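You operate a simulated robot arm through the tools that you are given. There is no shell and no other tool. Be economical: measure what you need, move in short steps, check, and stop when the job is done.

You are at the controls of a simulated two-armed robot. One attempt, no reset.

## Task
Unplug the fuser, undo both cover screws and open the cover.
Fine: pull its grey connector first and stand it on the yellow mat; use the yellow screwdriver and stand it back.

It is judged by the outcome, as a careful person would: the job done as asked, and still so three seconds after it is handed in. It fails if anything else is knocked over, pushed out of place, dropped, spilled or broken. A push-on lid holds only when it is set on centred and level and pressed home; a screw cap is set on level and turned clockwise until tight.

## Robot
Two 7-joint arms with fingered hands on one trunk, on a base that drives. Base frame: it is fixed to the floor where the robot stands at the start and does not move with it; the origin is under the middle of the robot, x ahead of it, y to its left, z up; the surface under the hand at the start is at about z = 840. Readings come in mm, degrees, newtons and seconds.
The left shoulder is at the start at [42, 125, 1177], the right one opposite. With the tool pointing down near the work surface each hand reaches from about 420 to 840 mm from the robot's upright axis, wherever it stands, measured 20 degrees to its own side. Places, roughly: front cover screw [400, -200, 900]; fuser cover [500, -300, 900]; rear cover screw [500, -200, 900]; top of the yellow mat [600, -300, 800]. Payload 4 kg a hand.
The tool frame of a hand sits at the grasp point between the pads (the TCP): z along the fingers, y along the line on which they close. The tips reach 29 mm beyond it. The gripper opens to 100 mm. The gripper's body begins 34 mm behind the TCP. The gripper is a hand of 5 fingers: y runs from the thumb to the fingers, the wrist lies at [-15, -105, -177] in the tool frame.
Orientation is that of the tool frame in the base frame, as a unit quaternion [x, y, z, w]. With the fingers straight down and the wrist toward the robot, the tool's x, y and z point along [0, 1, 0], [1, 0, 0] and [0, 0, -1] of the base frame.

## Interface
- The arms move only by the tool drive_tool. It takes "left_moves", "right_moves" or both (then of equal length, played together; a hand with none holds still); each is a list of rows, each a list of 6 numbers: the shift along the base's x, y, z in units of 200 mm (1.0 is 200 mm), then the turn, a rotation vector about the base's x, y, z in units of 45 degrees (1.0 is 45 degrees). In form: [[dx, dy, dz, ax, ay, az], ...]. A call has 1 to 12 rows; each row is the pose to reach, as a shift and turn from the pose commanded when the call began. A call with a number of a shift or a turn outside -1 to 1 is refused whole. A row lasts 0.2 s, in which the tool goes at most 50 mm and 8.6 degrees; a call with a longer step from one row to the next is refused whole. Where a pose cannot be reached the arm comes as near as it can. A force on the tool above 40 N (or 10 N above the force at the start of the call, whichever is more), or a blocked arm, ends the call early, and 0.2 s more pass. In this call time passes only in rows, and 0.2 s behind the last. It gives the time, the measured TCP pose, the force on the tool (base axes), the opening and the grip force at its end, in the units of the frame above (readings bear some noise), with the torque about the TCP (base axes, N m) and any sound that the robot's microphone picked up, and new pictures: "show" is both (left out), scene, wrist or none (wrist: the cameras of the hands that moved).
- Cameras (640 x 400 px; columns grow to the right, rows downward): "scene" is now at [141.7, -23.8, 1322.8]; the picture's right is [-0.27, -0.96, 0.00], its down [-0.40, 0.11, -0.91] and it looks along [0.88, -0.25, -0.42] (base axes); focal length 214 px, centre (320, 200). "left" rides on the left gripper at [-66, -86, -121] in its tool frame; the picture's right is [-0.76, -0.31, 0.58], its down [0.59, -0.70, 0.40] and it looks along [0.28, 0.64, 0.71] (tool axes); focal length 247 px, centre (320, 200). "right" rides on the right gripper at [66, -86, -121] in its tool frame; the picture's right is [-0.76, 0.31, -0.58], its down [-0.59, -0.70, 0.40] and it looks along [-0.28, 0.64, 0.71] (tool axes); focal length 247 px, centre (320, 200). There is no depth. A picture from a camera that has moved, and an enlarged one, comes with that camera's place and axes in the base frame and with its lens.
- slide_trunk(by): slides the trunk up (or, below 0, down) by that many mm; the arms and the scene camera ride with it, the base frame stays. It gives what a move gives, with no picture.
- drive_base(legs): drives the robot by 1 to 6 legs, each [ahead, turn to the left] in mm and degrees, along the robot's own axes; the way and the turn of a leg run together, so that a leg with both is an arc; at most 1500 mm and 180 degrees a leg. The arms and the cameras ride along, it lands a little off, and it stops where it bumps. It gives what a move gives, and a new picture of the scene camera.
- curl_fingers(index, middle, ring, little, thumb_bend, thumb_turn, hand): sets how far each is bent, from 0 (flat) to 1 (curled in); at 0.3 the hand is open as for a grip, at 0.7 the pads meet at the TCP. One left out holds its place. A second passes; each finger stops where it meets its share of the squeeze, and holds until it gets a number again. It is the only way to open and close the hand. It gives what a move gives, with no picture; readings hold the bend of each and the force on index, middle, ring, little, thumb and palm. thumb_turn goes from beside the hand (0) to across from the fingers (1), as for a grip.
- head_to(pan, tilt): turns the head with the scene camera to pan (to the left, within 80 degrees either way) and tilt (down, from -29 to 69), counted from straight ahead of the robot. It gives what a move gives, and a new picture of the scene camera.
- zoom(camera, box): a new picture of the part [left, top, right, bottom] of that camera's present view, enlarged. The clock stands still meanwhile.
- hand_in(): hands the job in; it is judged then, once.

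Go step by step. Nothing tells you exact positions but the pictures and the camera data: compare them with the known pose of the tool, close in by small moves and look again before you grip or let go. The budget is 120 turns and 260 pictures, counting those below and the enlarged ones. Unless the task says otherwise, let go and move clear before handing in, and close with one line.

The tools are called after ">>>" by a JSON object that holds its "method" and its "body". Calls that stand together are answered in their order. drive_tool: Moves the arms, as the interface text tells. Its arguments: {"type":"object","properties":{"left_moves":{"type":"array"},"right_moves":{"type":"array"},"show":{"type":"string","enum":["both","scene","wrist","none"]}},"required":[]} The other tools are called the same way: slide_trunk (by) slides the trunk up or down; curl_fingers (index, middle, ring, little, thumb_bend, thumb_turn, hand) moves the fingers one by one; drive_base (legs) drives the base; head_to (pan, tilt) turns the head that bears the scene camera; zoom (camera, box) takes an enlarged picture of a part of a camera's view; hand_in () hands the job in.

At the start:

```text
t: 0.0
left_ee_pos: [563.9, 23.8, 1263.2]
left_ee_rot: [0.707, 0.707, 0.0, 0.0]
left_contact_force: [-0.8, 0.8, 0.1]
left_ft_torque: [0.03, 0.02, 0.01]
left_width: 99.9
left_finger_force: 0.1
left_shape: jaw
left_bend: [0.3, 0.3, 0.3, 0.3, 0.3, 0.98]
left_finger forces: [0.1, 0.0, 0.0, 0.0, 0.0, 0.0]
right_ee_pos: [433.5, -451.2, 1195.1]
right_ee_rot: [0.707, 0.707, -0.001, 0.0]
right_contact_force: [-0.6, -0.4, -0.5]
right_ft_torque: [0.01, 0.05, -0.03]
right_width: 99.7
right_finger_force: 0.0
right_shape: jaw
right_bend: [0.3, 0.3, 0.3, 0.3, 0.3, 0.98]
right_finger forces: [0.0, 0.0, 0.0, 0.0, 0.1, 0.0]
trunk travel left (down, up): [-375.0, 372.0]
robot x, y, heading: [-2.1, -1.8, -0.1]
head pan, tilt: [-15.6, 24.6]
```

scene: 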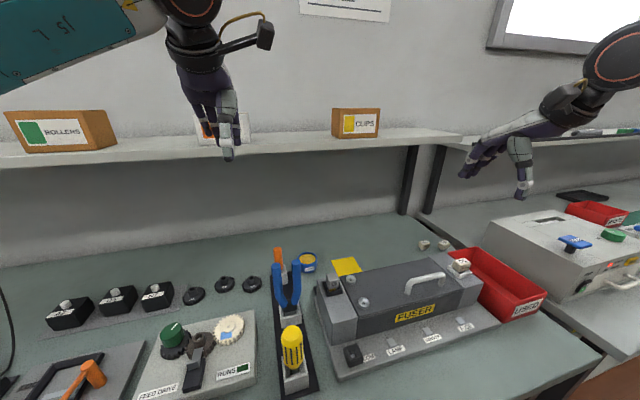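
right: 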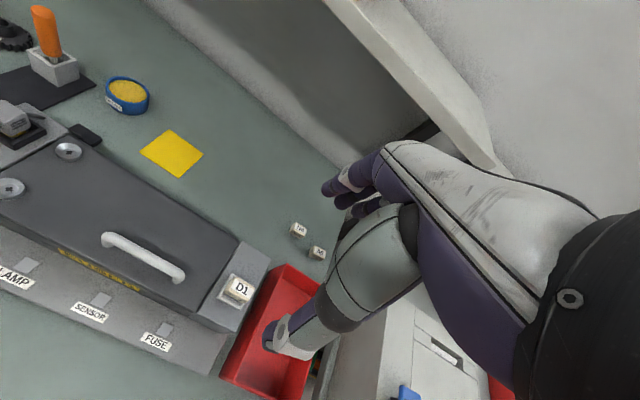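
left: 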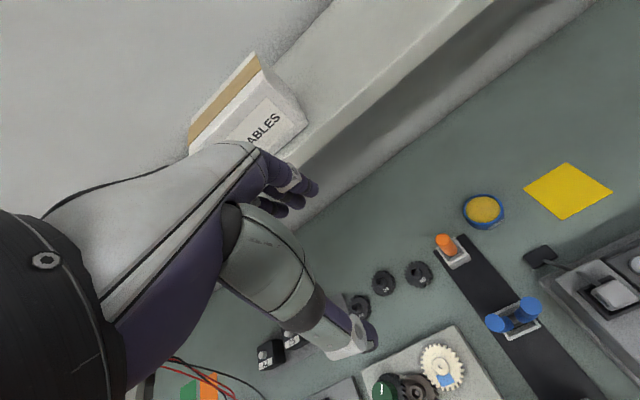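

I see the fuser unit in the middle with two screws on its cover, tools in a rack to its left (yellow screwdriver nearest), and the yellow mat behind. I'll look closer first.

>>> {"method": "zoom", "body": {"camera": "scene", "box": [240, 220, 400, 320]}}

>>> {"method": "zoom", "body": {"camera": "scene", "box": [250, 300, 410, 400]}}

>>> {"method": "zoom", "body": {"camera": "right", "box": [0, 80, 280, 255]}}

>>> {"method": "zoom", "body": {"camera": "left", "box": [420, 180, 640, 400]}}

```text
4.00 times, centred on (320, 270) of scene
camera zoom: at [141.7, -23.8, 1322.8], right [-0.27, -0.96, 0.0], down [-0.4, 0.11, -0.91], along [0.88, -0.25, -0.42], focal length 858 px, centre (320, -80)
```

zoom: 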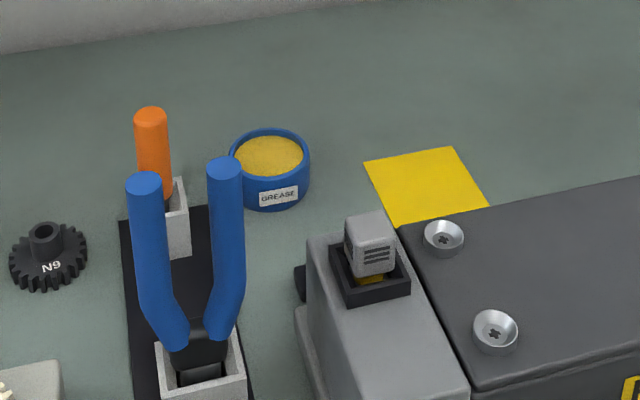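

```text
4.00 times, centred on (330, 350) of scene
camera zoom: at [141.7, -23.8, 1322.8], right [-0.27, -0.96, 0.0], down [-0.4, 0.11, -0.91], along [0.88, -0.25, -0.42], focal length 858 px, centre (280, -400)
```

zoom: 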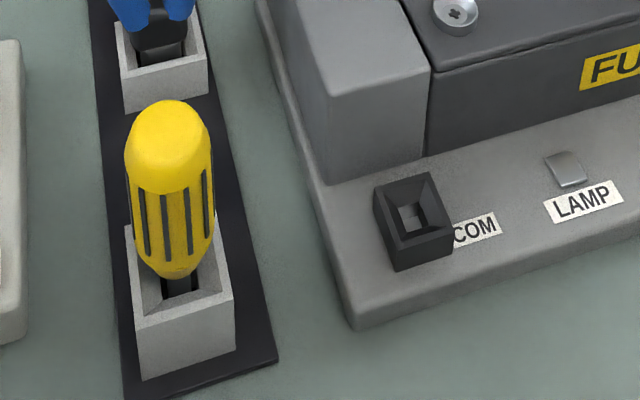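

```text
2.29 times, centred on (140, 168) of right
camera zoom: at [347.2, -384.9, 1315.2], right [0.31, -0.76, 0.58], down [-0.7, -0.59, -0.4], along [0.64, -0.28, -0.71], focal length 564 px, centre (731, 274)
```

zoom: 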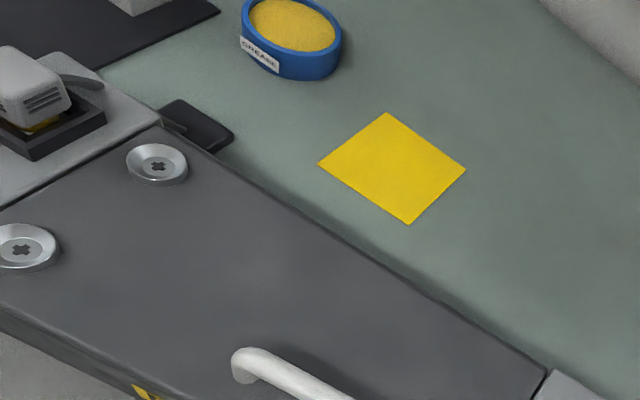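

```text
1.82 times, centred on (530, 290) of left
camera zoom: at [477.7, -42.0, 1383.9], right [-0.31, -0.76, -0.58], down [-0.7, 0.59, -0.4], along [0.64, 0.28, -0.71], focal length 449 px, centre (-62, 36)
```

zoom: 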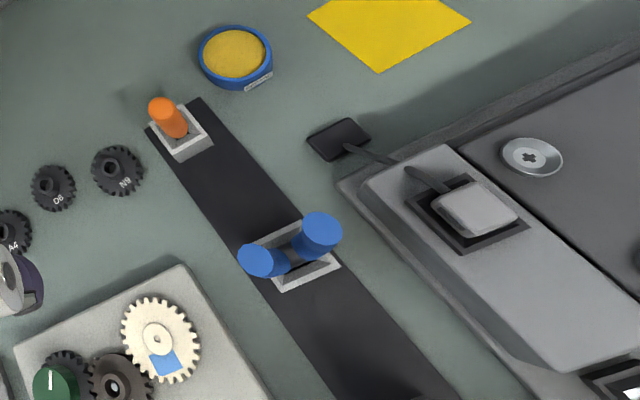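

>>> {"method": "drive_base", "body": {"legs": [[-90, 0]]}}

>>> {"method": "head_to", "body": {"pan": -20, "tilt": 42}}

```text
t: 1.1
left_ee_pos: [473.2, 22.9, 1263.0]
left_ee_rot: [0.708, 0.706, 0.001, 0.001]
left_contact_force: [-0.1, 0.2, -0.4]
left_ft_torque: [0.0, -0.04, 0.03]
left_width: 99.7
left_finger_force: 0.1
left_shape: jaw
left_bend: [0.3, 0.3, 0.3, 0.3, 0.3, 0.98]
left_finger forces: [0.1, 0.0, 0.1, 0.0, 0.1, 0.0]
right_ee_pos: [340.6, -451.2, 1195.6]
right_ee_rot: [0.707, 0.707, -0.001, 0.001]
right_contact_force: [-0.8, -0.6, -0.9]
right_ft_torque: [0.0, 0.02, 0.01]
right_width: 99.9
right_finger_force: 0.0
right_shape: jaw
right_bend: [0.3, 0.3, 0.3, 0.3, 0.3, 0.98]
right_finger forces: [0.0, 0.0, 0.0, 0.1, 0.0, 0.1]
trunk travel left (down, up): [-375.0, 372.0]
robot x, y, heading: [-89.8, 2.5, 0.1]
head pan, tilt: [-15.6, 24.6]
camera scene: at [49.4, -23.9, 1323.1], right [-0.27, -0.96, 0.0], down [-0.4, 0.11, -0.91], along [0.88, -0.25, -0.41], focal length 214 px, centre (320, 200)
```

scene: 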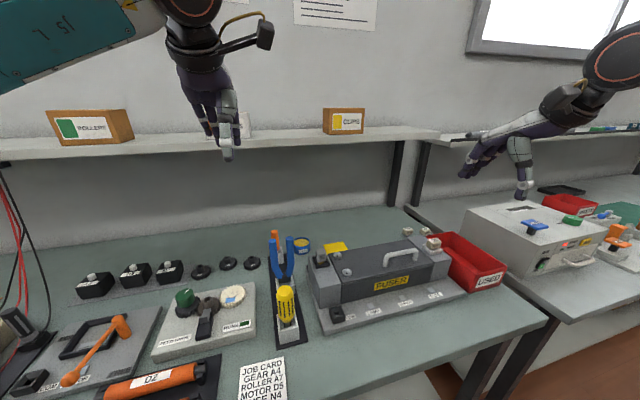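

```text
t: 1.9
left_ee_pos: [473.1, 23.6, 1263.7]
left_ee_rot: [0.707, 0.707, 0.0, 0.0]
left_contact_force: [0.1, 0.3, 0.5]
left_ft_torque: [-0.01, -0.01, -0.02]
left_width: 99.9
left_finger_force: 0.1
left_shape: jaw
left_bend: [0.3, 0.3, 0.3, 0.3, 0.3, 0.98]
left_finger forces: [0.0, 0.0, 0.1, 0.0, 0.1, 0.0]
right_ee_pos: [341.7, -451.0, 1194.3]
right_ee_rot: [0.707, 0.707, -0.001, 0.001]
right_contact_force: [0.3, 0.6, -0.2]
right_ft_torque: [0.0, -0.03, 0.01]
right_width: 99.7
right_finger_force: 0.1
right_shape: jaw
right_bend: [0.3, 0.3, 0.3, 0.3, 0.3, 0.98]
right_finger forces: [0.0, 0.1, 0.0, 0.0, 0.0, 0.1]
trunk travel left (down, up): [-375.0, 372.0]
robot x, y, heading: [-94.9, -1.9, 0.1]
head pan, tilt: [-20.0, 42.0]
camera scene: at [40.8, -27.6, 1295.9], right [-0.34, -0.94, 0.0], down [-0.63, 0.23, -0.74], along [0.7, -0.25, -0.67], focal length 214 px, centre (320, 200)
```

scene: 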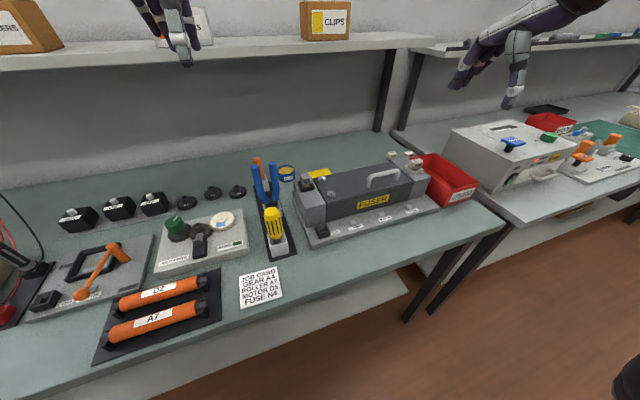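

The way is clear; I'll swing the right hand over toward the connector while turning it so the fingers close along y, and move the left hand out of the way.

>>> {"method": "drive_tool", "body": {"right_moves": [[0.1, 0.15, 0, 0, 0, 0.17], [0.2, 0.3, 0, 0, 0, 0.34], [0.3, 0.45, 0, 0, 0, 0.51], [0.4, 0.6, 0, 0, 0, 0.68], [0.5, 0.75, 0, 0, 0, 0.85], [0.55, 0.85, 0, 0, 0, 1.0]], "left_moves": [[0, 0.15, 0, 0, 0, 0], [0, 0.3, 0, 0, 0, 0], [0, 0.45, 0, 0, 0, 0], [0, 0.6, 0, 0, 0, 0], [0, 0.75, 0, 0, 0, 0], [0, 0.9, 0, 0, 0, 0]], "show": "none"}}

>>> {"method": "drive_tool", "body": {"right_moves": [[0.05, 0.1, 0, 0, 0, 0.17], [0.07, 0.2, 0, 0, 0, 0.34], [0.07, 0.3, -0.05, 0, 0, 0.51], [0.07, 0.4, -0.1, 0, 0, 0.68], [0.07, 0.5, -0.15, 0, 0, 0.85], [0.07, 0.55, -0.2, 0, 0, 1.0]], "show": "both"}}

```text
t: 3.3
left_ee_pos: [476.3, 204.5, 1263.5]
left_ee_rot: [0.708, 0.707, 0.0, -0.001]
left_contact_force: [-0.3, 0.6, 0.6]
left_ft_torque: [0.0, -0.01, 0.01]
left_width: 99.9
left_finger_force: 0.0
left_shape: jaw
left_bend: [0.3, 0.3, 0.3, 0.3, 0.3, 0.98]
left_finger forces: [0.0, 0.0, 0.0, 0.1, 0.0, 0.0]
right_ee_pos: [452.1, -278.3, 1193.0]
right_ee_rot: [0.382, 0.924, 0.001, 0.001]
right_contact_force: [0.1, 0.4, 0.3]
right_ft_torque: [-0.02, 0.02, -0.01]
right_width: 99.4
right_finger_force: 0.0
right_shape: jaw
right_bend: [0.3, 0.3, 0.3, 0.3, 0.3, 0.98]
right_finger forces: [0.0, 0.0, 0.0, 0.0, 0.1, 0.0]
trunk travel left (down, up): [-375.0, 372.0]
robot x, y, heading: [-89.3, 0.2, -0.1]
head pan, tilt: [-20.0, 42.0]
```

```text
t: 4.7
left_ee_pos: [476.4, 202.4, 1262.7]
left_ee_rot: [0.708, 0.706, -0.001, 0.0]
left_contact_force: [0.5, -0.8, -0.3]
left_ft_torque: [-0.02, 0.01, 0.0]
left_width: 99.7
left_finger_force: 0.1
left_shape: jaw
left_bend: [0.3, 0.3, 0.3, 0.3, 0.3, 0.98]
left_finger forces: [0.0, 0.1, 0.1, 0.1, 0.1, 0.0]
right_ee_pos: [466.8, -170.6, 1153.6]
right_ee_rot: [-0.001, 1.0, 0.001, 0.0]
right_contact_force: [-0.2, 0.5, 0.2]
right_ft_torque: [0.01, -0.01, -0.02]
right_width: 99.7
right_finger_force: 0.2
right_shape: jaw
right_bend: [0.3, 0.3, 0.3, 0.3, 0.3, 0.98]
right_finger forces: [0.1, 0.1, 0.0, 0.0, 0.1, 0.0]
trunk travel left (down, up): [-375.0, 372.0]
robot x, y, heading: [-89.7, 2.5, -0.2]
head pan, tilt: [-20.0, 42.0]
camera scene: at [41.4, -27.4, 1295.8], right [-0.34, -0.94, 0.0], down [-0.63, 0.23, -0.74], along [0.7, -0.25, -0.67], focal length 214 px, centre (320, 200)
camera right: at [400.6, -256.9, 1274.6], right [0.76, 0.31, 0.58], down [0.59, -0.7, -0.4], along [0.28, 0.64, -0.71], focal length 247 px, centre (320, 200)
```

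scene: 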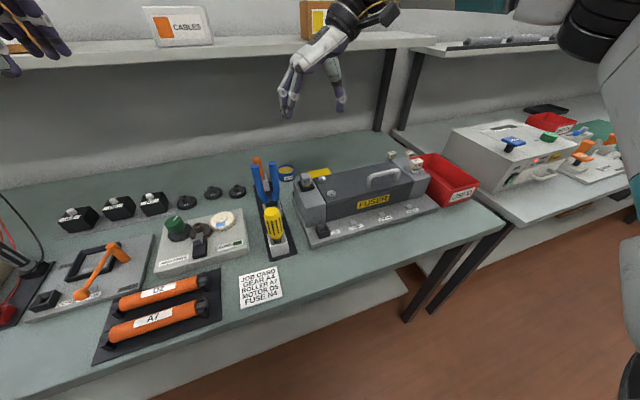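
right: 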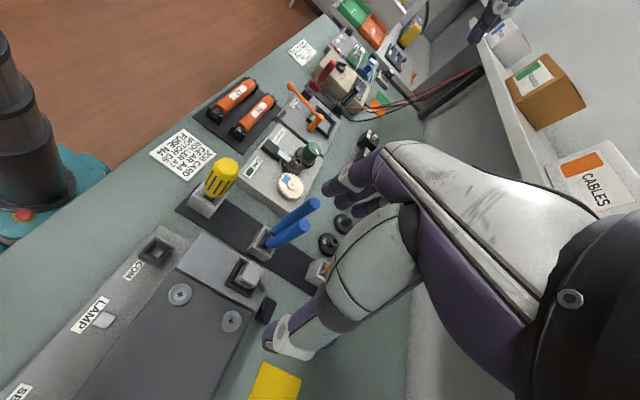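

>>> {"method": "zoom", "body": {"camera": "right", "box": [140, 130, 340, 255]}}

>>> {"method": "zoom", "body": {"camera": "right", "box": [120, 220, 320, 345]}}

>>> {"method": "zoom", "body": {"camera": "scene", "box": [240, 150, 400, 250]}}

>>> {"method": "zoom", "body": {"camera": "scene", "box": [260, 30, 380, 130]}}

```text
3.20 times, centred on (240, 192) of right
camera zoom: at [400.6, -256.9, 1274.6], right [0.76, 0.31, 0.58], down [0.59, -0.7, -0.4], along [0.28, 0.64, -0.71], focal length 790 px, centre (576, 224)
```

zoom: 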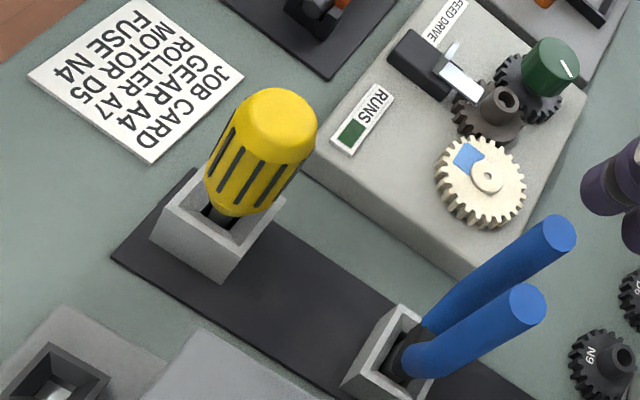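

```text
3.20 times, centred on (220, 282) of right
camera zoom: at [400.6, -256.9, 1274.6], right [0.76, 0.31, 0.58], down [0.59, -0.7, -0.4], along [0.28, 0.64, -0.71], focal length 790 px, centre (640, -64)
```

zoom: 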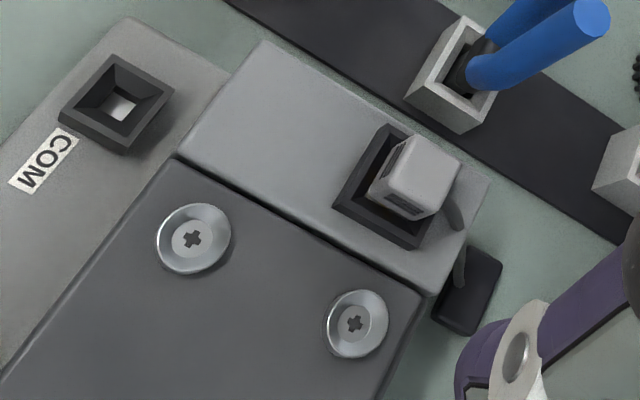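

```text
4.00 times, centred on (320, 200) of scene
camera zoom: at [41.4, -27.4, 1295.8], right [-0.34, -0.94, 0.0], down [-0.63, 0.23, -0.74], along [0.7, -0.25, -0.67], focal length 858 px, centre (320, 200)
```

zoom: 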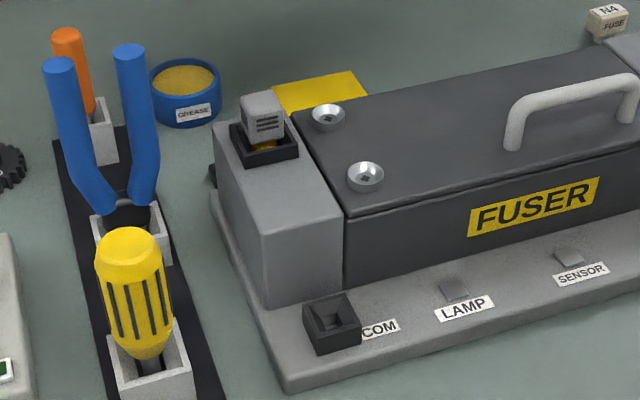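

```text
4.00 times, centred on (320, 80) of scene
camera zoom: at [41.4, -27.4, 1295.8], right [-0.34, -0.94, 0.0], down [-0.63, 0.23, -0.74], along [0.7, -0.25, -0.67], focal length 858 px, centre (320, 680)
```

zoom: 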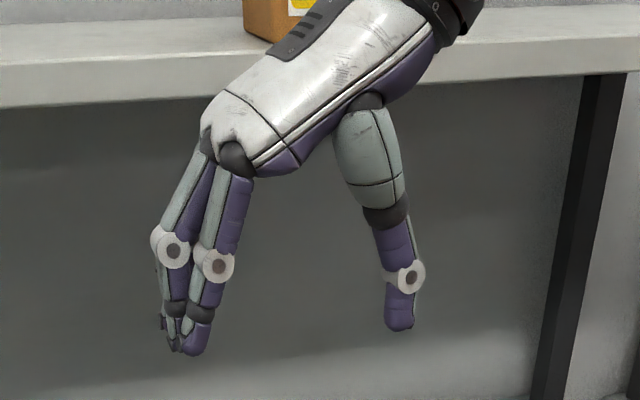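

The connector top is triangulated at about (476,-148,972), screws at about (490,-198,943) and (423,-197,943). The pliers' handles are close on the left, so I pre-shape a narrower pinch with ring and little folded, then come down partway.

>>> {"method": "curl_fingers", "body": {"hand": "right", "ring": 1.0, "little": 1.0, "index": 0.48, "middle": 0.48, "thumb_bend": 0.48}}

>>> {"method": "drive_tool", "body": {"right_moves": [[0.05, 0.1, -0.15, 0, 0, 0], [0.05, 0.113, -0.35, 0, 0, 0], [0.05, 0.113, -0.55, 0, 0, 0], [0.05, 0.113, -0.7, 0, 0, 0]]}}

>>> {"method": "zoom", "body": {"camera": "scene", "box": [240, 110, 400, 210]}}

```text
t: 5.7
left_ee_pos: [475.5, 201.6, 1263.7]
left_ee_rot: [0.708, 0.707, 0.001, 0.001]
left_contact_force: [0.5, -0.5, 0.5]
left_ft_torque: [-0.03, -0.03, 0.0]
left_width: 99.6
left_finger_force: 0.0
left_shape: jaw
left_bend: [0.3, 0.3, 0.3, 0.3, 0.3, 0.98]
left_finger forces: [0.1, 0.0, 0.0, 0.0, 0.1, 0.0]
right_ee_pos: [466.7, -169.8, 1153.7]
right_ee_rot: [0.0, 1.0, 0.0, 0.001]
right_contact_force: [0.9, 0.9, -0.4]
right_ft_torque: [-0.01, 0.0, 0.01]
right_width: 55.5
right_finger_force: 0.0
right_shape: fingers
right_bend: [0.48, 0.48, 1.0, 1.0, 0.48, 0.98]
right_finger forces: [0.1, 0.0, 0.0, 0.0, 0.0, 0.1]
trunk travel left (down, up): [-375.0, 372.0]
robot x, y, heading: [-91.8, -0.9, 0.0]
head pan, tilt: [-20.0, 42.0]
```

```text
t: 6.7
left_ee_pos: [475.6, 201.3, 1263.4]
left_ee_rot: [0.708, 0.707, 0.001, 0.0]
left_contact_force: [0.3, -0.1, 0.2]
left_ft_torque: [-0.02, 0.01, -0.01]
left_width: 99.6
left_finger_force: 0.1
left_shape: jaw
left_bend: [0.3, 0.3, 0.3, 0.3, 0.3, 0.98]
left_finger forces: [0.0, 0.0, 0.0, 0.0, 0.0, 0.0]
right_ee_pos: [476.3, -147.3, 1014.9]
right_ee_rot: [0.001, 1.0, 0.001, 0.0]
right_contact_force: [0.2, -1.0, 0.7]
right_ft_torque: [0.03, -0.02, 0.0]
right_width: 55.4
right_finger_force: 0.1
right_shape: fingers
right_bend: [0.48, 0.48, 1.0, 1.0, 0.48, 0.98]
right_finger forces: [0.0, 0.0, 0.0, 0.1, 0.1, 0.1]
trunk travel left (down, up): [-375.0, 372.0]
robot x, y, heading: [-89.7, 1.5, 0.0]
head pan, tilt: [-20.0, 42.0]
camera scene: at [41.1, -27.5, 1295.8], right [-0.34, -0.94, 0.0], down [-0.63, 0.23, -0.74], along [0.7, -0.25, -0.67], focal length 214 px, centre (320, 200)
camera right: at [410.5, -233.7, 1135.1], right [0.76, 0.3, 0.58], down [0.59, -0.7, -0.4], along [0.29, 0.64, -0.71], focal length 247 px, centre (320, 200)
```

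scene: 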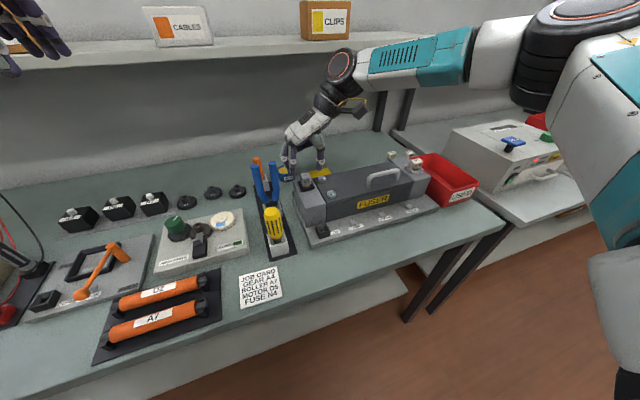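
right: 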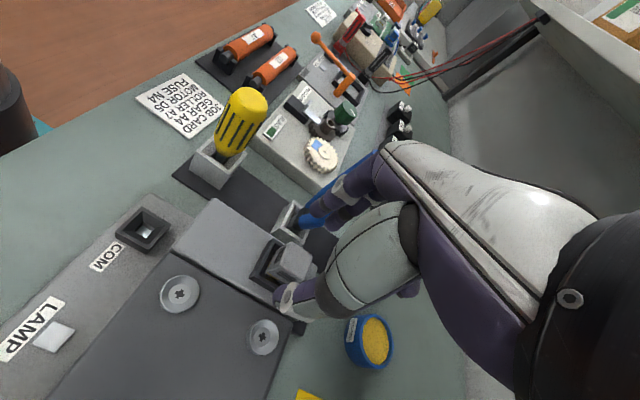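

```text
4.00 times, centred on (320, 160) of scene
camera zoom: at [41.1, -27.5, 1295.8], right [-0.34, -0.94, 0.0], down [-0.63, 0.23, -0.74], along [0.7, -0.25, -0.67], focal length 858 px, centre (320, 360)
```

zoom: 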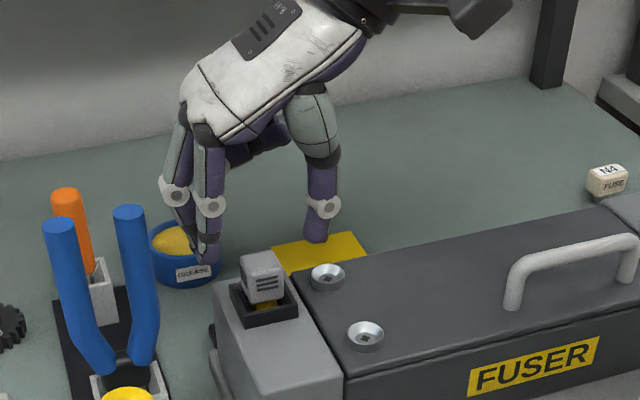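

>>> {"method": "curl_fingers", "body": {"hand": "right", "index": 0.53, "middle": 0.53, "thumb_bend": 0.53}}

>>> {"method": "zoom", "body": {"camera": "right", "box": [200, 160, 400, 340]}}

>>> {"method": "zoom", "body": {"camera": "scene", "box": [260, 130, 340, 200]}}

```text
t: 7.7
left_ee_pos: [475.7, 202.6, 1262.6]
left_ee_rot: [0.707, 0.707, 0.0, 0.0]
left_contact_force: [-0.3, 0.6, 0.9]
left_ft_torque: [0.01, 0.03, 0.0]
left_width: 99.7
left_finger_force: 0.1
left_shape: jaw
left_bend: [0.3, 0.3, 0.3, 0.3, 0.3, 0.98]
left_finger forces: [0.0, 0.0, 0.0, 0.1, 0.0, 0.1]
right_ee_pos: [477.0, -147.5, 1015.0]
right_ee_rot: [0.001, 1.0, 0.0, 0.001]
right_contact_force: [0.2, -0.1, 0.4]
right_ft_torque: [0.0, -0.02, 0.03]
right_width: 43.1
right_finger_force: 0.2
right_shape: fingers
right_bend: [0.53, 0.53, 1.0, 1.0, 0.53, 0.98]
right_finger forces: [0.1, 0.1, 0.0, 0.0, 0.1, 0.0]
trunk travel left (down, up): [-375.0, 372.0]
robot x, y, heading: [-90.0, 1.4, -0.3]
head pan, tilt: [-20.0, 42.0]
```

```text
2.22 times, centred on (300, 250) of right
camera zoom: at [410.5, -233.7, 1135.4], right [0.76, 0.31, 0.58], down [0.59, -0.7, -0.4], along [0.28, 0.64, -0.71], focal length 549 px, centre (364, 89)
```

zoom: 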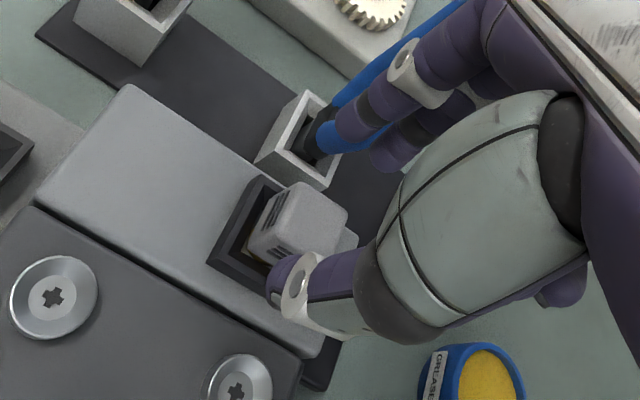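

```text
5.71 times, centred on (300, 165) of scene
camera zoom: at [41.0, -27.4, 1295.8], right [-0.34, -0.94, 0.0], down [-0.63, 0.23, -0.74], along [0.7, -0.25, -0.67], focal length 1226 px, centre (434, 400)
```

zoom: 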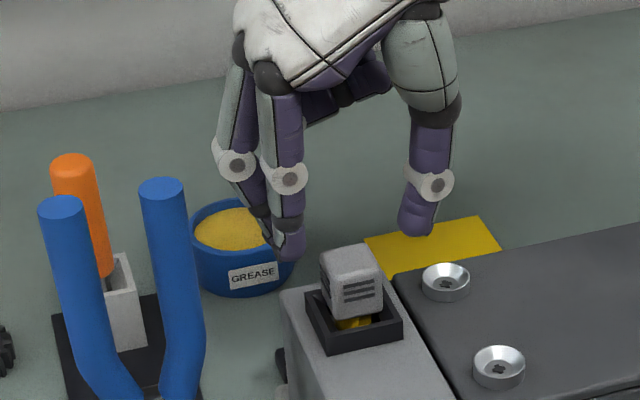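

>>> {"method": "drive_tool", "body": {"right_moves": [[0, 0, -0.1, 0, 0, 0], [0, 0, -0.17, 0, 0, 0], [0, 0, -0.215, 0, 0, 0]], "show": "none"}}

>>> {"method": "zoom", "body": {"camera": "right", "box": [200, 160, 400, 340]}}

>>> {"method": "zoom", "body": {"camera": "scene", "box": [260, 140, 340, 210]}}

```text
t: 8.5
left_ee_pos: [475.1, 201.6, 1263.7]
left_ee_rot: [0.708, 0.706, -0.001, 0.001]
left_contact_force: [0.3, -0.5, -0.4]
left_ft_torque: [0.0, -0.01, -0.01]
left_width: 99.8
left_finger_force: 0.1
left_shape: jaw
left_bend: [0.3, 0.3, 0.3, 0.3, 0.3, 0.98]
left_finger forces: [0.1, 0.0, 0.0, 0.0, 0.1, 0.0]
right_ee_pos: [476.5, -147.5, 970.8]
right_ee_rot: [0.001, 1.0, 0.0, 0.001]
right_contact_force: [0.9, 0.7, -0.5]
right_ft_torque: [0.01, 0.02, -0.01]
right_width: 43.1
right_finger_force: 0.0
right_shape: fingers
right_bend: [0.53, 0.53, 1.0, 1.0, 0.53, 0.98]
right_finger forces: [0.0, 0.0, 0.1, 0.1, 0.0, 0.0]
trunk travel left (down, up): [-375.0, 372.0]
robot x, y, heading: [-96.8, 1.6, 0.2]
head pan, tilt: [-20.0, 42.0]
```

```text
2.22 times, centred on (300, 250) of right
camera zoom: at [410.0, -234.2, 1091.4], right [0.76, 0.3, 0.58], down [0.59, -0.7, -0.4], along [0.29, 0.64, -0.71], focal length 549 px, centre (364, 89)
```

zoom: 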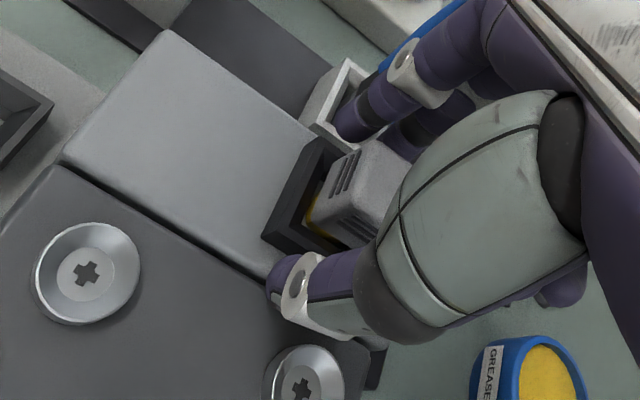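

```text
5.71 times, centred on (300, 175) of scene
camera zoom: at [41.2, -27.4, 1295.8], right [-0.34, -0.94, 0.0], down [-0.63, 0.23, -0.74], along [0.7, -0.25, -0.67], focal length 1226 px, centre (434, 343)
```

zoom: 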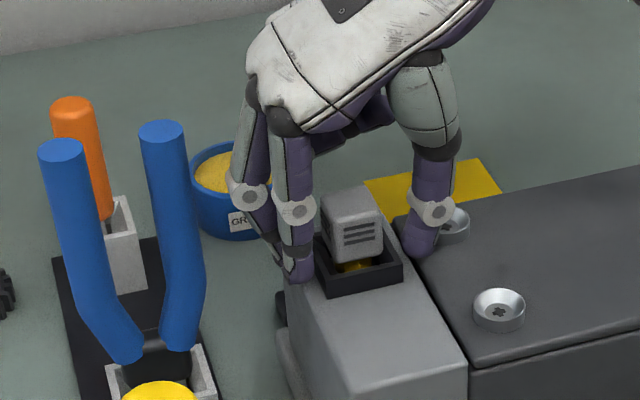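

>>> {"method": "drive_tool", "body": {"right_moves": [[0, 0, 0.025, 0, 0, 0]], "show": "none"}}

>>> {"method": "curl_fingers", "body": {"hand": "right", "index": 0.62, "middle": 0.62, "thumb_bend": 0.62}}

>>> {"method": "zoom", "body": {"camera": "scene", "box": [270, 140, 340, 200]}}

>>> {"method": "zoom", "body": {"camera": "right", "box": [200, 160, 400, 340]}}

```text
t: 8.9
left_ee_pos: [475.0, 202.0, 1262.4]
left_ee_rot: [0.707, 0.707, 0.0, 0.0]
left_contact_force: [-1.3, 0.0, 0.8]
left_ft_torque: [0.01, 0.01, -0.02]
left_width: 99.8
left_finger_force: 0.1
left_shape: jaw
left_bend: [0.3, 0.3, 0.3, 0.3, 0.3, 0.98]
left_finger forces: [0.1, 0.0, 0.0, 0.0, 0.0, 0.0]
right_ee_pos: [475.6, -147.1, 976.5]
right_ee_rot: [0.001, 1.0, 0.0, 0.0]
right_contact_force: [-0.6, 0.2, 0.1]
right_ft_torque: [-0.02, -0.03, 0.01]
right_width: 43.0
right_finger_force: 0.0
right_shape: fingers
right_bend: [0.53, 0.53, 1.0, 1.0, 0.53, 0.98]
right_finger forces: [0.0, 0.0, 0.1, 0.0, 0.0, 0.0]
trunk travel left (down, up): [-375.0, 372.0]
robot x, y, heading: [-90.0, 1.1, -0.2]
head pan, tilt: [-20.0, 42.0]
```

```text
t: 9.9
left_ee_pos: [475.4, 202.2, 1263.1]
left_ee_rot: [0.708, 0.707, 0.0, 0.0]
left_contact_force: [0.3, 0.6, -0.2]
left_ft_torque: [-0.01, 0.01, -0.03]
left_width: 99.8
left_finger_force: 0.1
left_shape: jaw
left_bend: [0.3, 0.3, 0.3, 0.3, 0.3, 0.98]
left_finger forces: [0.0, 0.0, 0.0, 0.1, 0.1, 0.0]
right_ee_pos: [475.4, -148.9, 976.4]
right_ee_rot: [0.001, 1.0, 0.0, 0.001]
right_contact_force: [-0.5, 0.1, 0.3]
right_ft_torque: [-0.01, 0.01, 0.01]
right_width: 23.0
right_finger_force: 1.1
right_shape: fingers
right_bend: [0.61, 0.61, 1.0, 1.0, 0.61, 0.98]
right_finger forces: [0.5, 0.5, 0.0, 0.1, 0.6, 0.0]
trunk travel left (down, up): [-375.0, 372.0]
robot x, y, heading: [-92.5, 1.5, -0.2]
head pan, tilt: [-20.0, 42.0]
```

```text
6.67 times, centred on (305, 170) of scene
camera zoom: at [41.0, -27.4, 1295.8], right [-0.34, -0.94, 0.0], down [-0.63, 0.23, -0.74], along [0.7, -0.25, -0.67], focal length 1430 px, centre (420, 400)
```

zoom: 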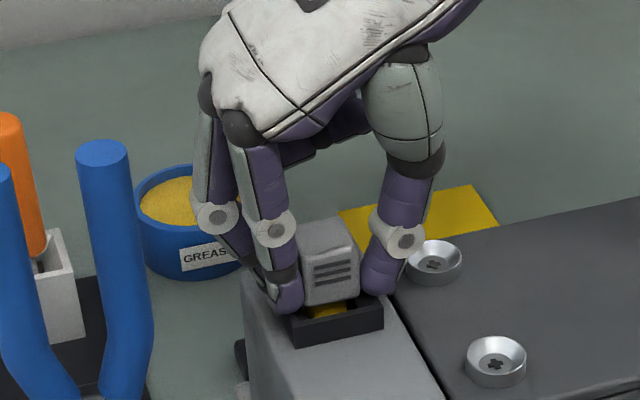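

```text
2.22 times, centred on (300, 250) of right
camera zoom: at [409.9, -234.1, 1096.9], right [0.76, 0.31, 0.58], down [0.59, -0.7, -0.4], along [0.28, 0.64, -0.71], focal length 549 px, centre (364, 89)
```

zoom: 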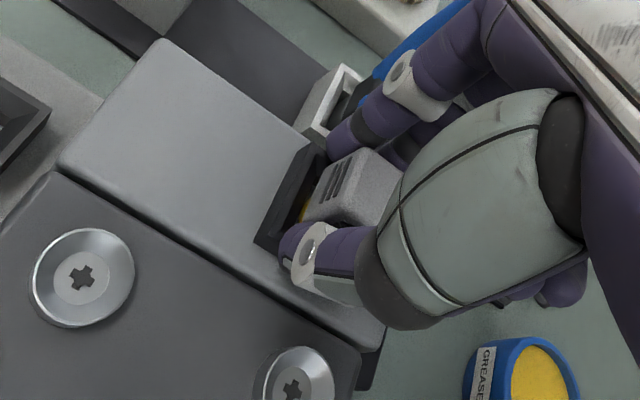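

Both sides are on the connector (23 mm wide). I'll squeeze harder and pull straight up.

>>> {"method": "curl_fingers", "body": {"hand": "right", "index": 0.72, "middle": 0.72, "thumb_bend": 0.72}}

>>> {"method": "drive_tool", "body": {"right_moves": [[0, 0, 0.025, 0, 0, 0], [0, 0, 0.05, 0, 0, 0], [0, 0, 0.08, 0, 0, 0], [0, 0, 0.12, 0, 0, 0]], "show": "none"}}

>>> {"method": "zoom", "body": {"camera": "scene", "box": [260, 130, 340, 200]}}

```text
t: 10.9
left_ee_pos: [475.0, 203.9, 1263.0]
left_ee_rot: [0.708, 0.707, 0.001, 0.0]
left_contact_force: [0.4, 0.7, 0.0]
left_ft_torque: [0.03, 0.04, 0.01]
left_width: 99.8
left_finger_force: 0.1
left_shape: jaw
left_bend: [0.3, 0.3, 0.3, 0.3, 0.3, 0.98]
left_finger forces: [0.1, 0.0, 0.0, 0.1, 0.0, 0.0]
right_ee_pos: [475.6, -146.6, 976.5]
right_ee_rot: [0.001, 1.0, 0.0, -0.001]
right_contact_force: [0.0, 3.7, -0.4]
right_ft_torque: [0.11, 0.0, 0.06]
right_width: 19.4
right_finger_force: 10.4
right_shape: fingers
right_bend: [0.63, 0.64, 1.0, 1.0, 0.65, 0.97]
right_finger forces: [6.5, 5.8, 0.1, 0.0, 8.7, 0.0]
trunk travel left (down, up): [-375.0, 372.0]
robot x, y, heading: [-90.2, -3.8, -0.0]
head pan, tilt: [-20.0, 42.0]
```

```text
t: 11.9
left_ee_pos: [475.0, 203.1, 1263.5]
left_ee_rot: [0.708, 0.706, -0.001, 0.0]
left_contact_force: [-0.2, 0.1, 0.4]
left_ft_torque: [-0.04, 0.0, 0.02]
left_width: 99.7
left_finger_force: 0.0
left_shape: jaw
left_bend: [0.3, 0.3, 0.3, 0.3, 0.3, 0.98]
left_finger forces: [0.0, 0.1, 0.0, 0.0, 0.0, 0.0]
right_ee_pos: [475.9, -147.5, 1001.4]
right_ee_rot: [0.0, 1.0, 0.0, 0.0]
right_contact_force: [-0.1, -0.9, -0.6]
right_ft_torque: [0.0, -0.03, 0.01]
right_width: 19.5
right_finger_force: 9.7
right_shape: fingers
right_bend: [0.64, 0.66, 1.0, 1.0, 0.64, 0.96]
right_finger forces: [5.8, 4.0, 0.1, 0.0, 9.7, 0.1]
trunk travel left (down, up): [-375.0, 372.0]
robot x, y, heading: [-89.2, -0.2, 0.3]
head pan, tilt: [-20.0, 42.0]
```

```text
5.71 times, centred on (300, 165) of scene
camera zoom: at [40.8, -27.4, 1295.9], right [-0.34, -0.94, 0.0], down [-0.63, 0.23, -0.74], along [0.7, -0.25, -0.67], focal length 1226 px, centre (434, 400)
```

zoom: 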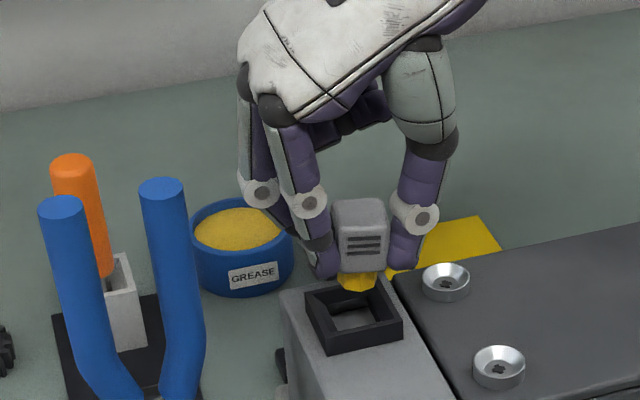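

The connector is free. I'll lift it more and carry it over the cover toward the mat (centre about (633,-248)).

>>> {"method": "drive_tool", "body": {"right_moves": [[0, 0, 0.12, 0, 0, 0], [0, 0, 0.2, 0, 0, 0], [0.15, -0.1, 0.2, 0, 0, 0], [0.3, -0.2, 0.2, 0, 0, 0], [0.45, -0.3, 0.2, 0, 0, 0], [0.6, -0.4, 0.2, 0, 0, 0], [0.75, -0.5, 0.2, 0, 0, 0], [0.786, -0.503, 0.15, 0, 0, 0], [0.786, -0.503, 0.0, 0, 0, 0], [0.786, -0.503, -0.15, 0, 0, 0], [0.786, -0.503, -0.3, 0, 0, 0]]}}

>>> {"method": "zoom", "body": {"camera": "scene", "box": [280, 130, 380, 200]}}

>>> {"method": "zoom", "body": {"camera": "right", "box": [200, 160, 400, 340]}}

```text
t: 14.3
left_ee_pos: [474.5, 203.8, 1264.1]
left_ee_rot: [0.708, 0.706, 0.0, 0.0]
left_contact_force: [-0.4, -0.2, 0.8]
left_ft_torque: [-0.01, 0.0, -0.01]
left_width: 99.8
left_finger_force: 0.1
left_shape: jaw
left_bend: [0.3, 0.3, 0.3, 0.3, 0.3, 0.98]
left_finger forces: [0.1, 0.1, 0.1, 0.1, 0.0, 0.0]
right_ee_pos: [529.7, -240.2, 992.6]
right_ee_rot: [0.001, 1.0, -0.001, 0.002]
right_contact_force: [-0.1, -0.5, -0.4]
right_ft_torque: [-0.01, -0.01, 0.0]
right_width: 19.1
right_finger_force: 9.9
right_shape: fingers
right_bend: [0.64, 0.66, 1.0, 1.0, 0.64, 0.96]
right_finger forces: [5.8, 3.9, 0.1, 0.0, 9.8, 0.0]
right hand out of reach, approached as far as the arm can: row 4, 5, 6, 7, 8, 9, 10, 11
trunk travel left (down, up): [-375.0, 372.0]
robot x, y, heading: [-89.2, 1.1, 0.1]
head pan, tilt: [-20.0, 42.0]
camera scene: at [41.2, -27.7, 1295.8], right [-0.34, -0.94, 0.0], down [-0.63, 0.23, -0.74], along [0.7, -0.25, -0.67], focal length 214 px, centre (320, 200)
camera right: at [462.3, -326.6, 1113.0], right [0.76, 0.31, 0.58], down [0.59, -0.71, -0.4], along [0.29, 0.64, -0.71], focal length 247 px, centre (320, 200)
```

scene: 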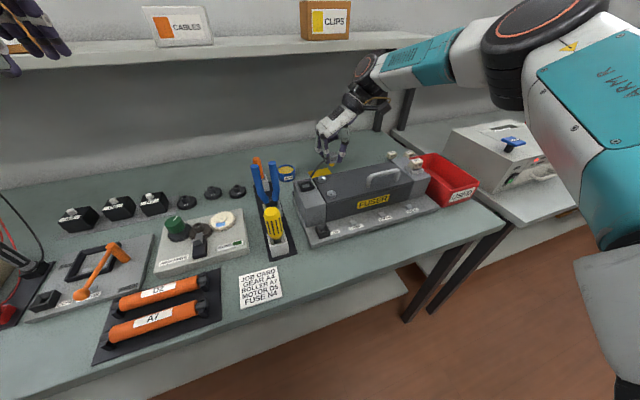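
right: 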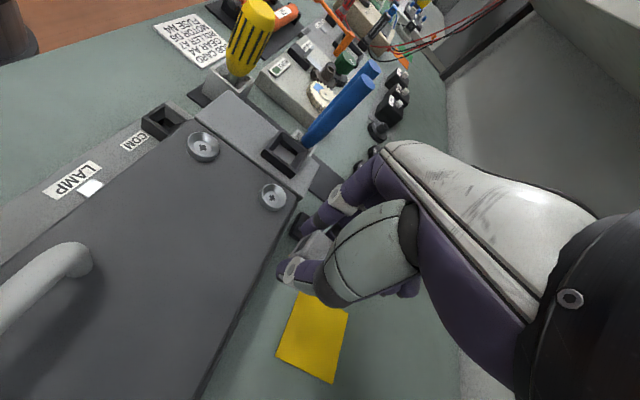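

```text
5.71 times, centred on (330, 165) of scene
camera zoom: at [41.2, -27.7, 1295.8], right [-0.34, -0.94, 0.0], down [-0.63, 0.23, -0.74], along [0.7, -0.25, -0.67], focal length 1226 px, centre (263, 400)
```

zoom: 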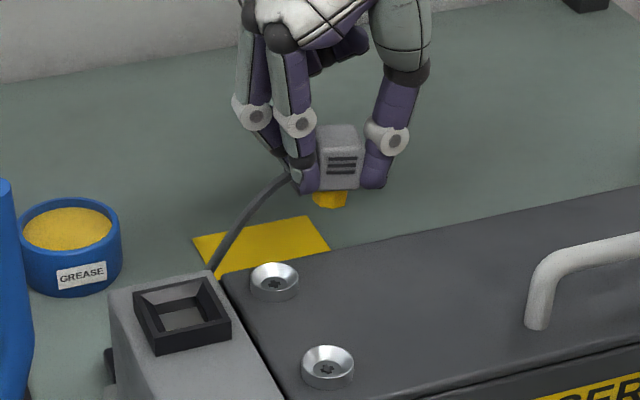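

```text
2.22 times, centred on (300, 250) of right
camera zoom: at [462.3, -326.6, 1113.0], right [0.76, 0.31, 0.58], down [0.59, -0.71, -0.4], along [0.29, 0.64, -0.71], focal length 549 px, centre (364, 89)
```

zoom: 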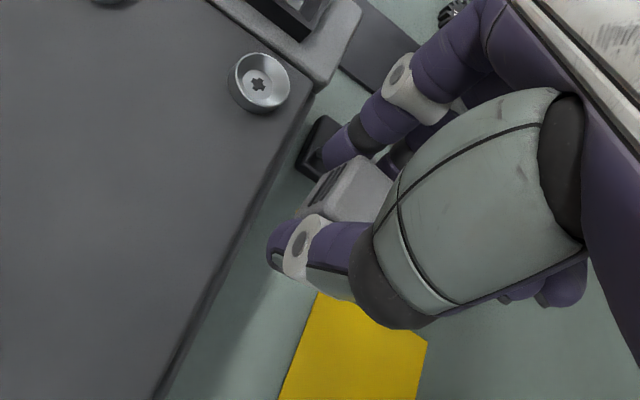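

The arm ran out of reach with this wrist angle; the connector hangs at (530,-240,993) above things. I'll drive forward 100 mm so the mat comes in reach.

>>> {"method": "drive_base", "body": {"legs": [[95, 0]]}}

>>> {"method": "zoom", "body": {"camera": "right", "box": [160, 160, 400, 340]}}

```text
t: 15.4
left_ee_pos: [570.6, 204.8, 1263.5]
left_ee_rot: [0.706, 0.708, -0.001, 0.0]
left_contact_force: [0.5, 0.6, 0.7]
left_ft_torque: [-0.03, 0.03, 0.0]
left_width: 99.7
left_finger_force: 0.0
left_shape: jaw
left_bend: [0.3, 0.3, 0.3, 0.3, 0.3, 0.98]
left_finger forces: [0.0, 0.0, 0.0, 0.0, 0.1, 0.0]
right_ee_pos: [624.9, -239.2, 992.0]
right_ee_rot: [0.0, 1.0, -0.001, 0.001]
right_contact_force: [0.5, -0.1, -0.6]
right_ft_torque: [0.01, 0.04, 0.01]
right_width: 19.4
right_finger_force: 9.6
right_shape: fingers
right_bend: [0.64, 0.66, 1.0, 1.0, 0.64, 0.96]
right_finger forces: [5.8, 3.9, 0.0, 0.1, 9.7, 0.0]
trunk travel left (down, up): [-375.0, 372.0]
robot x, y, heading: [3.4, -0.7, 0.0]
head pan, tilt: [-20.0, 42.0]
camera scene: at [137.1, -27.2, 1295.7], right [-0.34, -0.94, 0.0], down [-0.63, 0.23, -0.74], along [0.7, -0.25, -0.67], focal length 214 px, centre (320, 200)
```

scene: 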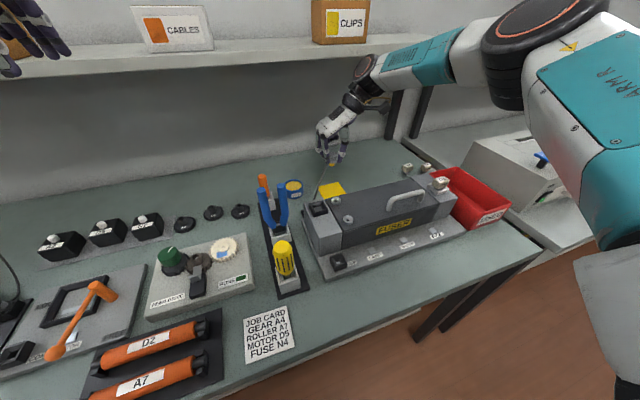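

```text
2.22 times, centred on (280, 250) of right
camera zoom: at [558.7, -325.4, 1112.8], right [0.76, 0.31, 0.58], down [0.59, -0.7, -0.4], along [0.29, 0.64, -0.71], focal length 549 px, centre (409, 89)
```

zoom: 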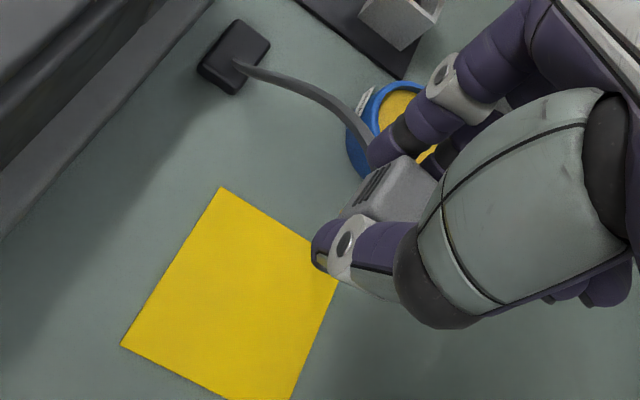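

>>> {"method": "drive_tool", "body": {"right_moves": [[0, 0, -0.1, 0, 0, 0], [0, 0, -0.2, 0, 0, 0]], "show": "none"}}

```text
t: 16.0
left_ee_pos: [569.6, 204.5, 1264.1]
left_ee_rot: [0.706, 0.708, 0.0, 0.0]
left_contact_force: [-1.1, 0.5, -0.2]
left_ft_torque: [-0.01, 0.02, 0.02]
left_width: 99.7
left_finger_force: 0.0
left_shape: jaw
left_bend: [0.3, 0.3, 0.3, 0.3, 0.3, 0.98]
left_finger forces: [0.0, 0.0, 0.0, 0.0, 0.0, 0.1]
right_ee_pos: [608.0, -237.2, 962.1]
right_ee_rot: [0.002, 1.0, -0.002, 0.003]
right_contact_force: [0.6, -0.2, -0.3]
right_ft_torque: [0.01, 0.0, 0.01]
right_width: 19.3
right_finger_force: 10.3
right_shape: fingers
right_bend: [0.64, 0.66, 1.0, 1.0, 0.64, 0.96]
right_finger forces: [5.8, 3.9, 0.1, 0.0, 9.9, 0.0]
right hand out of reach, approached as far as the arm can: row 1, 2
trunk travel left (down, up): [-375.0, 372.0]
robot x, y, heading: [3.2, 1.9, 0.3]
head pan, tilt: [-20.0, 42.0]
```

>>> {"method": "drive_tool", "body": {"right_moves": [[0, 0, 0.05, 0, 0, -0.17], [0, 0, 0.05, 0, 0, -0.34], [0, 0, 0.05, 0, 0, -0.51], [0, 0, 0.05, 0, 0, -0.68], [0, 0, 0.05, 0, 0, -0.85], [0, 0, 0.0, 0, 0, -1.0]]}}

>>> {"method": "zoom", "body": {"camera": "scene", "box": [280, 130, 380, 200]}}

>>> {"method": "zoom", "body": {"camera": "right", "box": [160, 160, 400, 340]}}

```text
t: 17.4
left_ee_pos: [569.7, 203.1, 1263.3]
left_ee_rot: [0.706, 0.708, 0.0, 0.0]
left_contact_force: [-0.8, 0.0, -0.2]
left_ft_torque: [-0.02, 0.0, -0.01]
left_width: 99.5
left_finger_force: 0.0
left_shape: jaw
left_bend: [0.3, 0.3, 0.3, 0.3, 0.3, 0.98]
left_finger forces: [0.0, 0.1, 0.0, 0.1, 0.0, 0.0]
right_ee_pos: [607.8, -237.1, 964.5]
right_ee_rot: [0.383, 0.924, -0.001, 0.001]
right_contact_force: [0.6, 0.4, -0.5]
right_ft_torque: [0.04, 0.01, -0.01]
right_width: 19.2
right_finger_force: 9.8
right_shape: fingers
right_bend: [0.64, 0.66, 1.0, 1.0, 0.64, 0.96]
right_finger forces: [5.7, 4.0, 0.0, 0.0, 9.6, 0.1]
trunk travel left (down, up): [-375.0, 372.0]
robot x, y, heading: [6.6, -2.1, 0.1]
head pan, tilt: [-20.0, 42.0]
camera scene: at [136.0, -27.0, 1295.8], right [-0.34, -0.94, 0.0], down [-0.63, 0.23, -0.74], along [0.7, -0.25, -0.67], focal length 214 px, centre (320, 200)
camera right: at [500.4, -251.3, 1084.1], right [0.75, -0.32, 0.58], down [-0.08, -0.91, -0.4], along [0.66, 0.25, -0.71], focal length 247 px, centre (320, 200)
```

scene: 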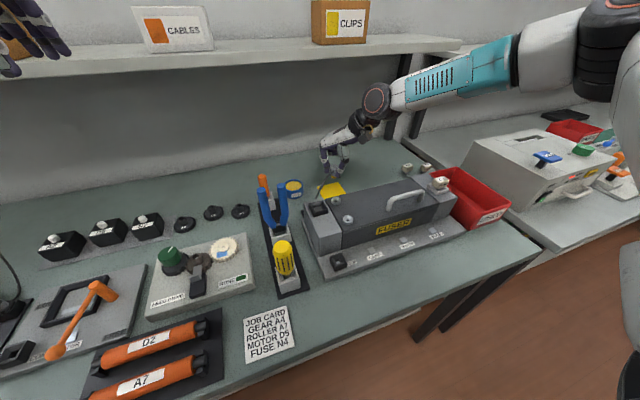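
right: 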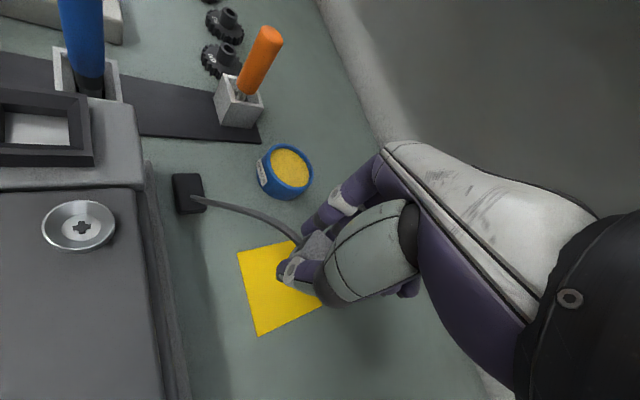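

```text
5.71 times, centred on (330, 165) of scene
camera zoom: at [136.0, -27.0, 1295.8], right [-0.34, -0.94, 0.0], down [-0.63, 0.23, -0.74], along [0.7, -0.25, -0.67], focal length 1226 px, centre (263, 400)
```

zoom: 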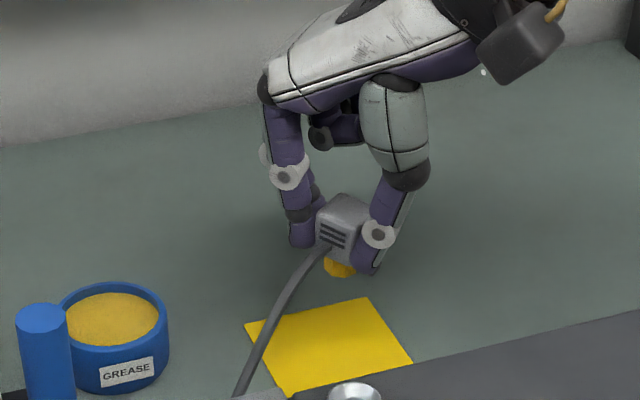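

```text
2.22 times, centred on (280, 250) of right
camera zoom: at [500.4, -251.3, 1084.1], right [0.75, -0.32, 0.58], down [-0.08, -0.91, -0.4], along [0.66, 0.25, -0.71], focal length 549 px, centre (409, 89)
```

zoom: 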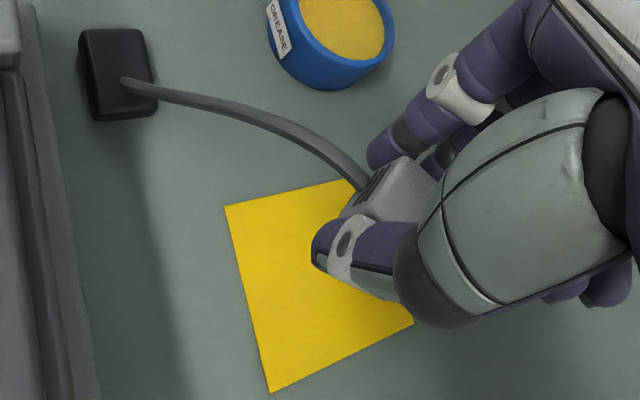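

>>> {"method": "drive_tool", "body": {"right_moves": [[0.06, -0.03, -0.05, 0, 0, 0], [0.11, -0.045, -0.15, 0, 0, 0], [0.11, -0.045, -0.23, 0, 0, 0], [0.11, -0.045, -0.3, 0, 0, 0]], "show": "none"}}

>>> {"method": "zoom", "body": {"camera": "scene", "box": [290, 150, 370, 210]}}

>>> {"method": "zoom", "body": {"camera": "right", "box": [160, 160, 400, 340]}}

```text
t: 18.4
left_ee_pos: [570.3, 203.3, 1262.8]
left_ee_rot: [0.706, 0.708, 0.0, 0.0]
left_contact_force: [-0.5, -0.8, 0.2]
left_ft_torque: [-0.03, 0.0, -0.01]
left_width: 99.8
left_finger_force: 0.1
left_shape: jaw
left_bend: [0.3, 0.3, 0.3, 0.3, 0.3, 0.98]
left_finger forces: [0.0, 0.1, 0.0, 0.1, 0.0, 0.0]
right_ee_pos: [630.1, -246.8, 901.1]
right_ee_rot: [0.383, 0.924, -0.002, 0.0]
right_contact_force: [-0.6, -0.2, -0.9]
right_ft_torque: [-0.02, -0.01, 0.0]
right_width: 19.2
right_finger_force: 10.0
right_shape: fingers
right_bend: [0.64, 0.66, 1.0, 1.0, 0.64, 0.96]
right_finger forces: [5.8, 3.9, 0.0, 0.0, 9.7, 0.0]
trunk travel left (down, up): [-375.0, 372.0]
robot x, y, heading: [4.4, -1.6, -0.1]
head pan, tilt: [-20.0, 42.0]
```

```text
6.67 times, centred on (330, 180) of scene
camera zoom: at [136.2, -27.0, 1295.8], right [-0.34, -0.94, 0.0], down [-0.63, 0.23, -0.74], along [0.7, -0.25, -0.67], focal length 1430 px, centre (253, 333)
```

zoom: 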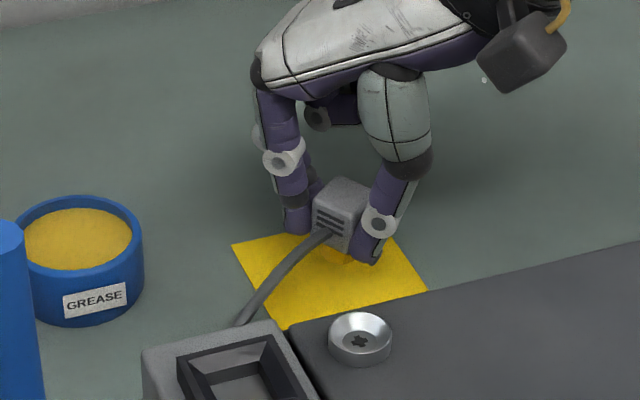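

```text
2.22 times, centred on (280, 250) of right
camera zoom: at [522.5, -260.5, 1022.5], right [0.75, -0.32, 0.58], down [-0.08, -0.92, -0.39], along [0.66, 0.25, -0.71], focal length 549 px, centre (409, 89)
```

zoom: 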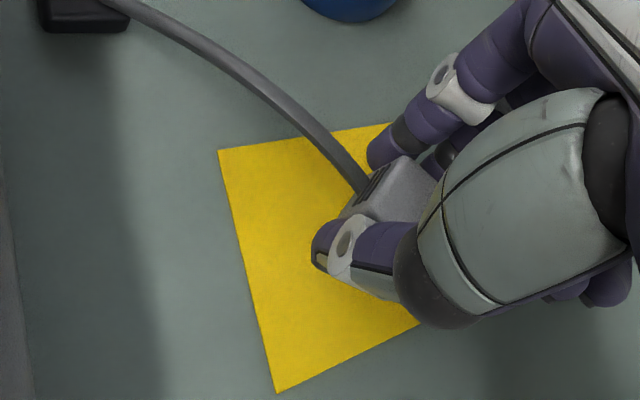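

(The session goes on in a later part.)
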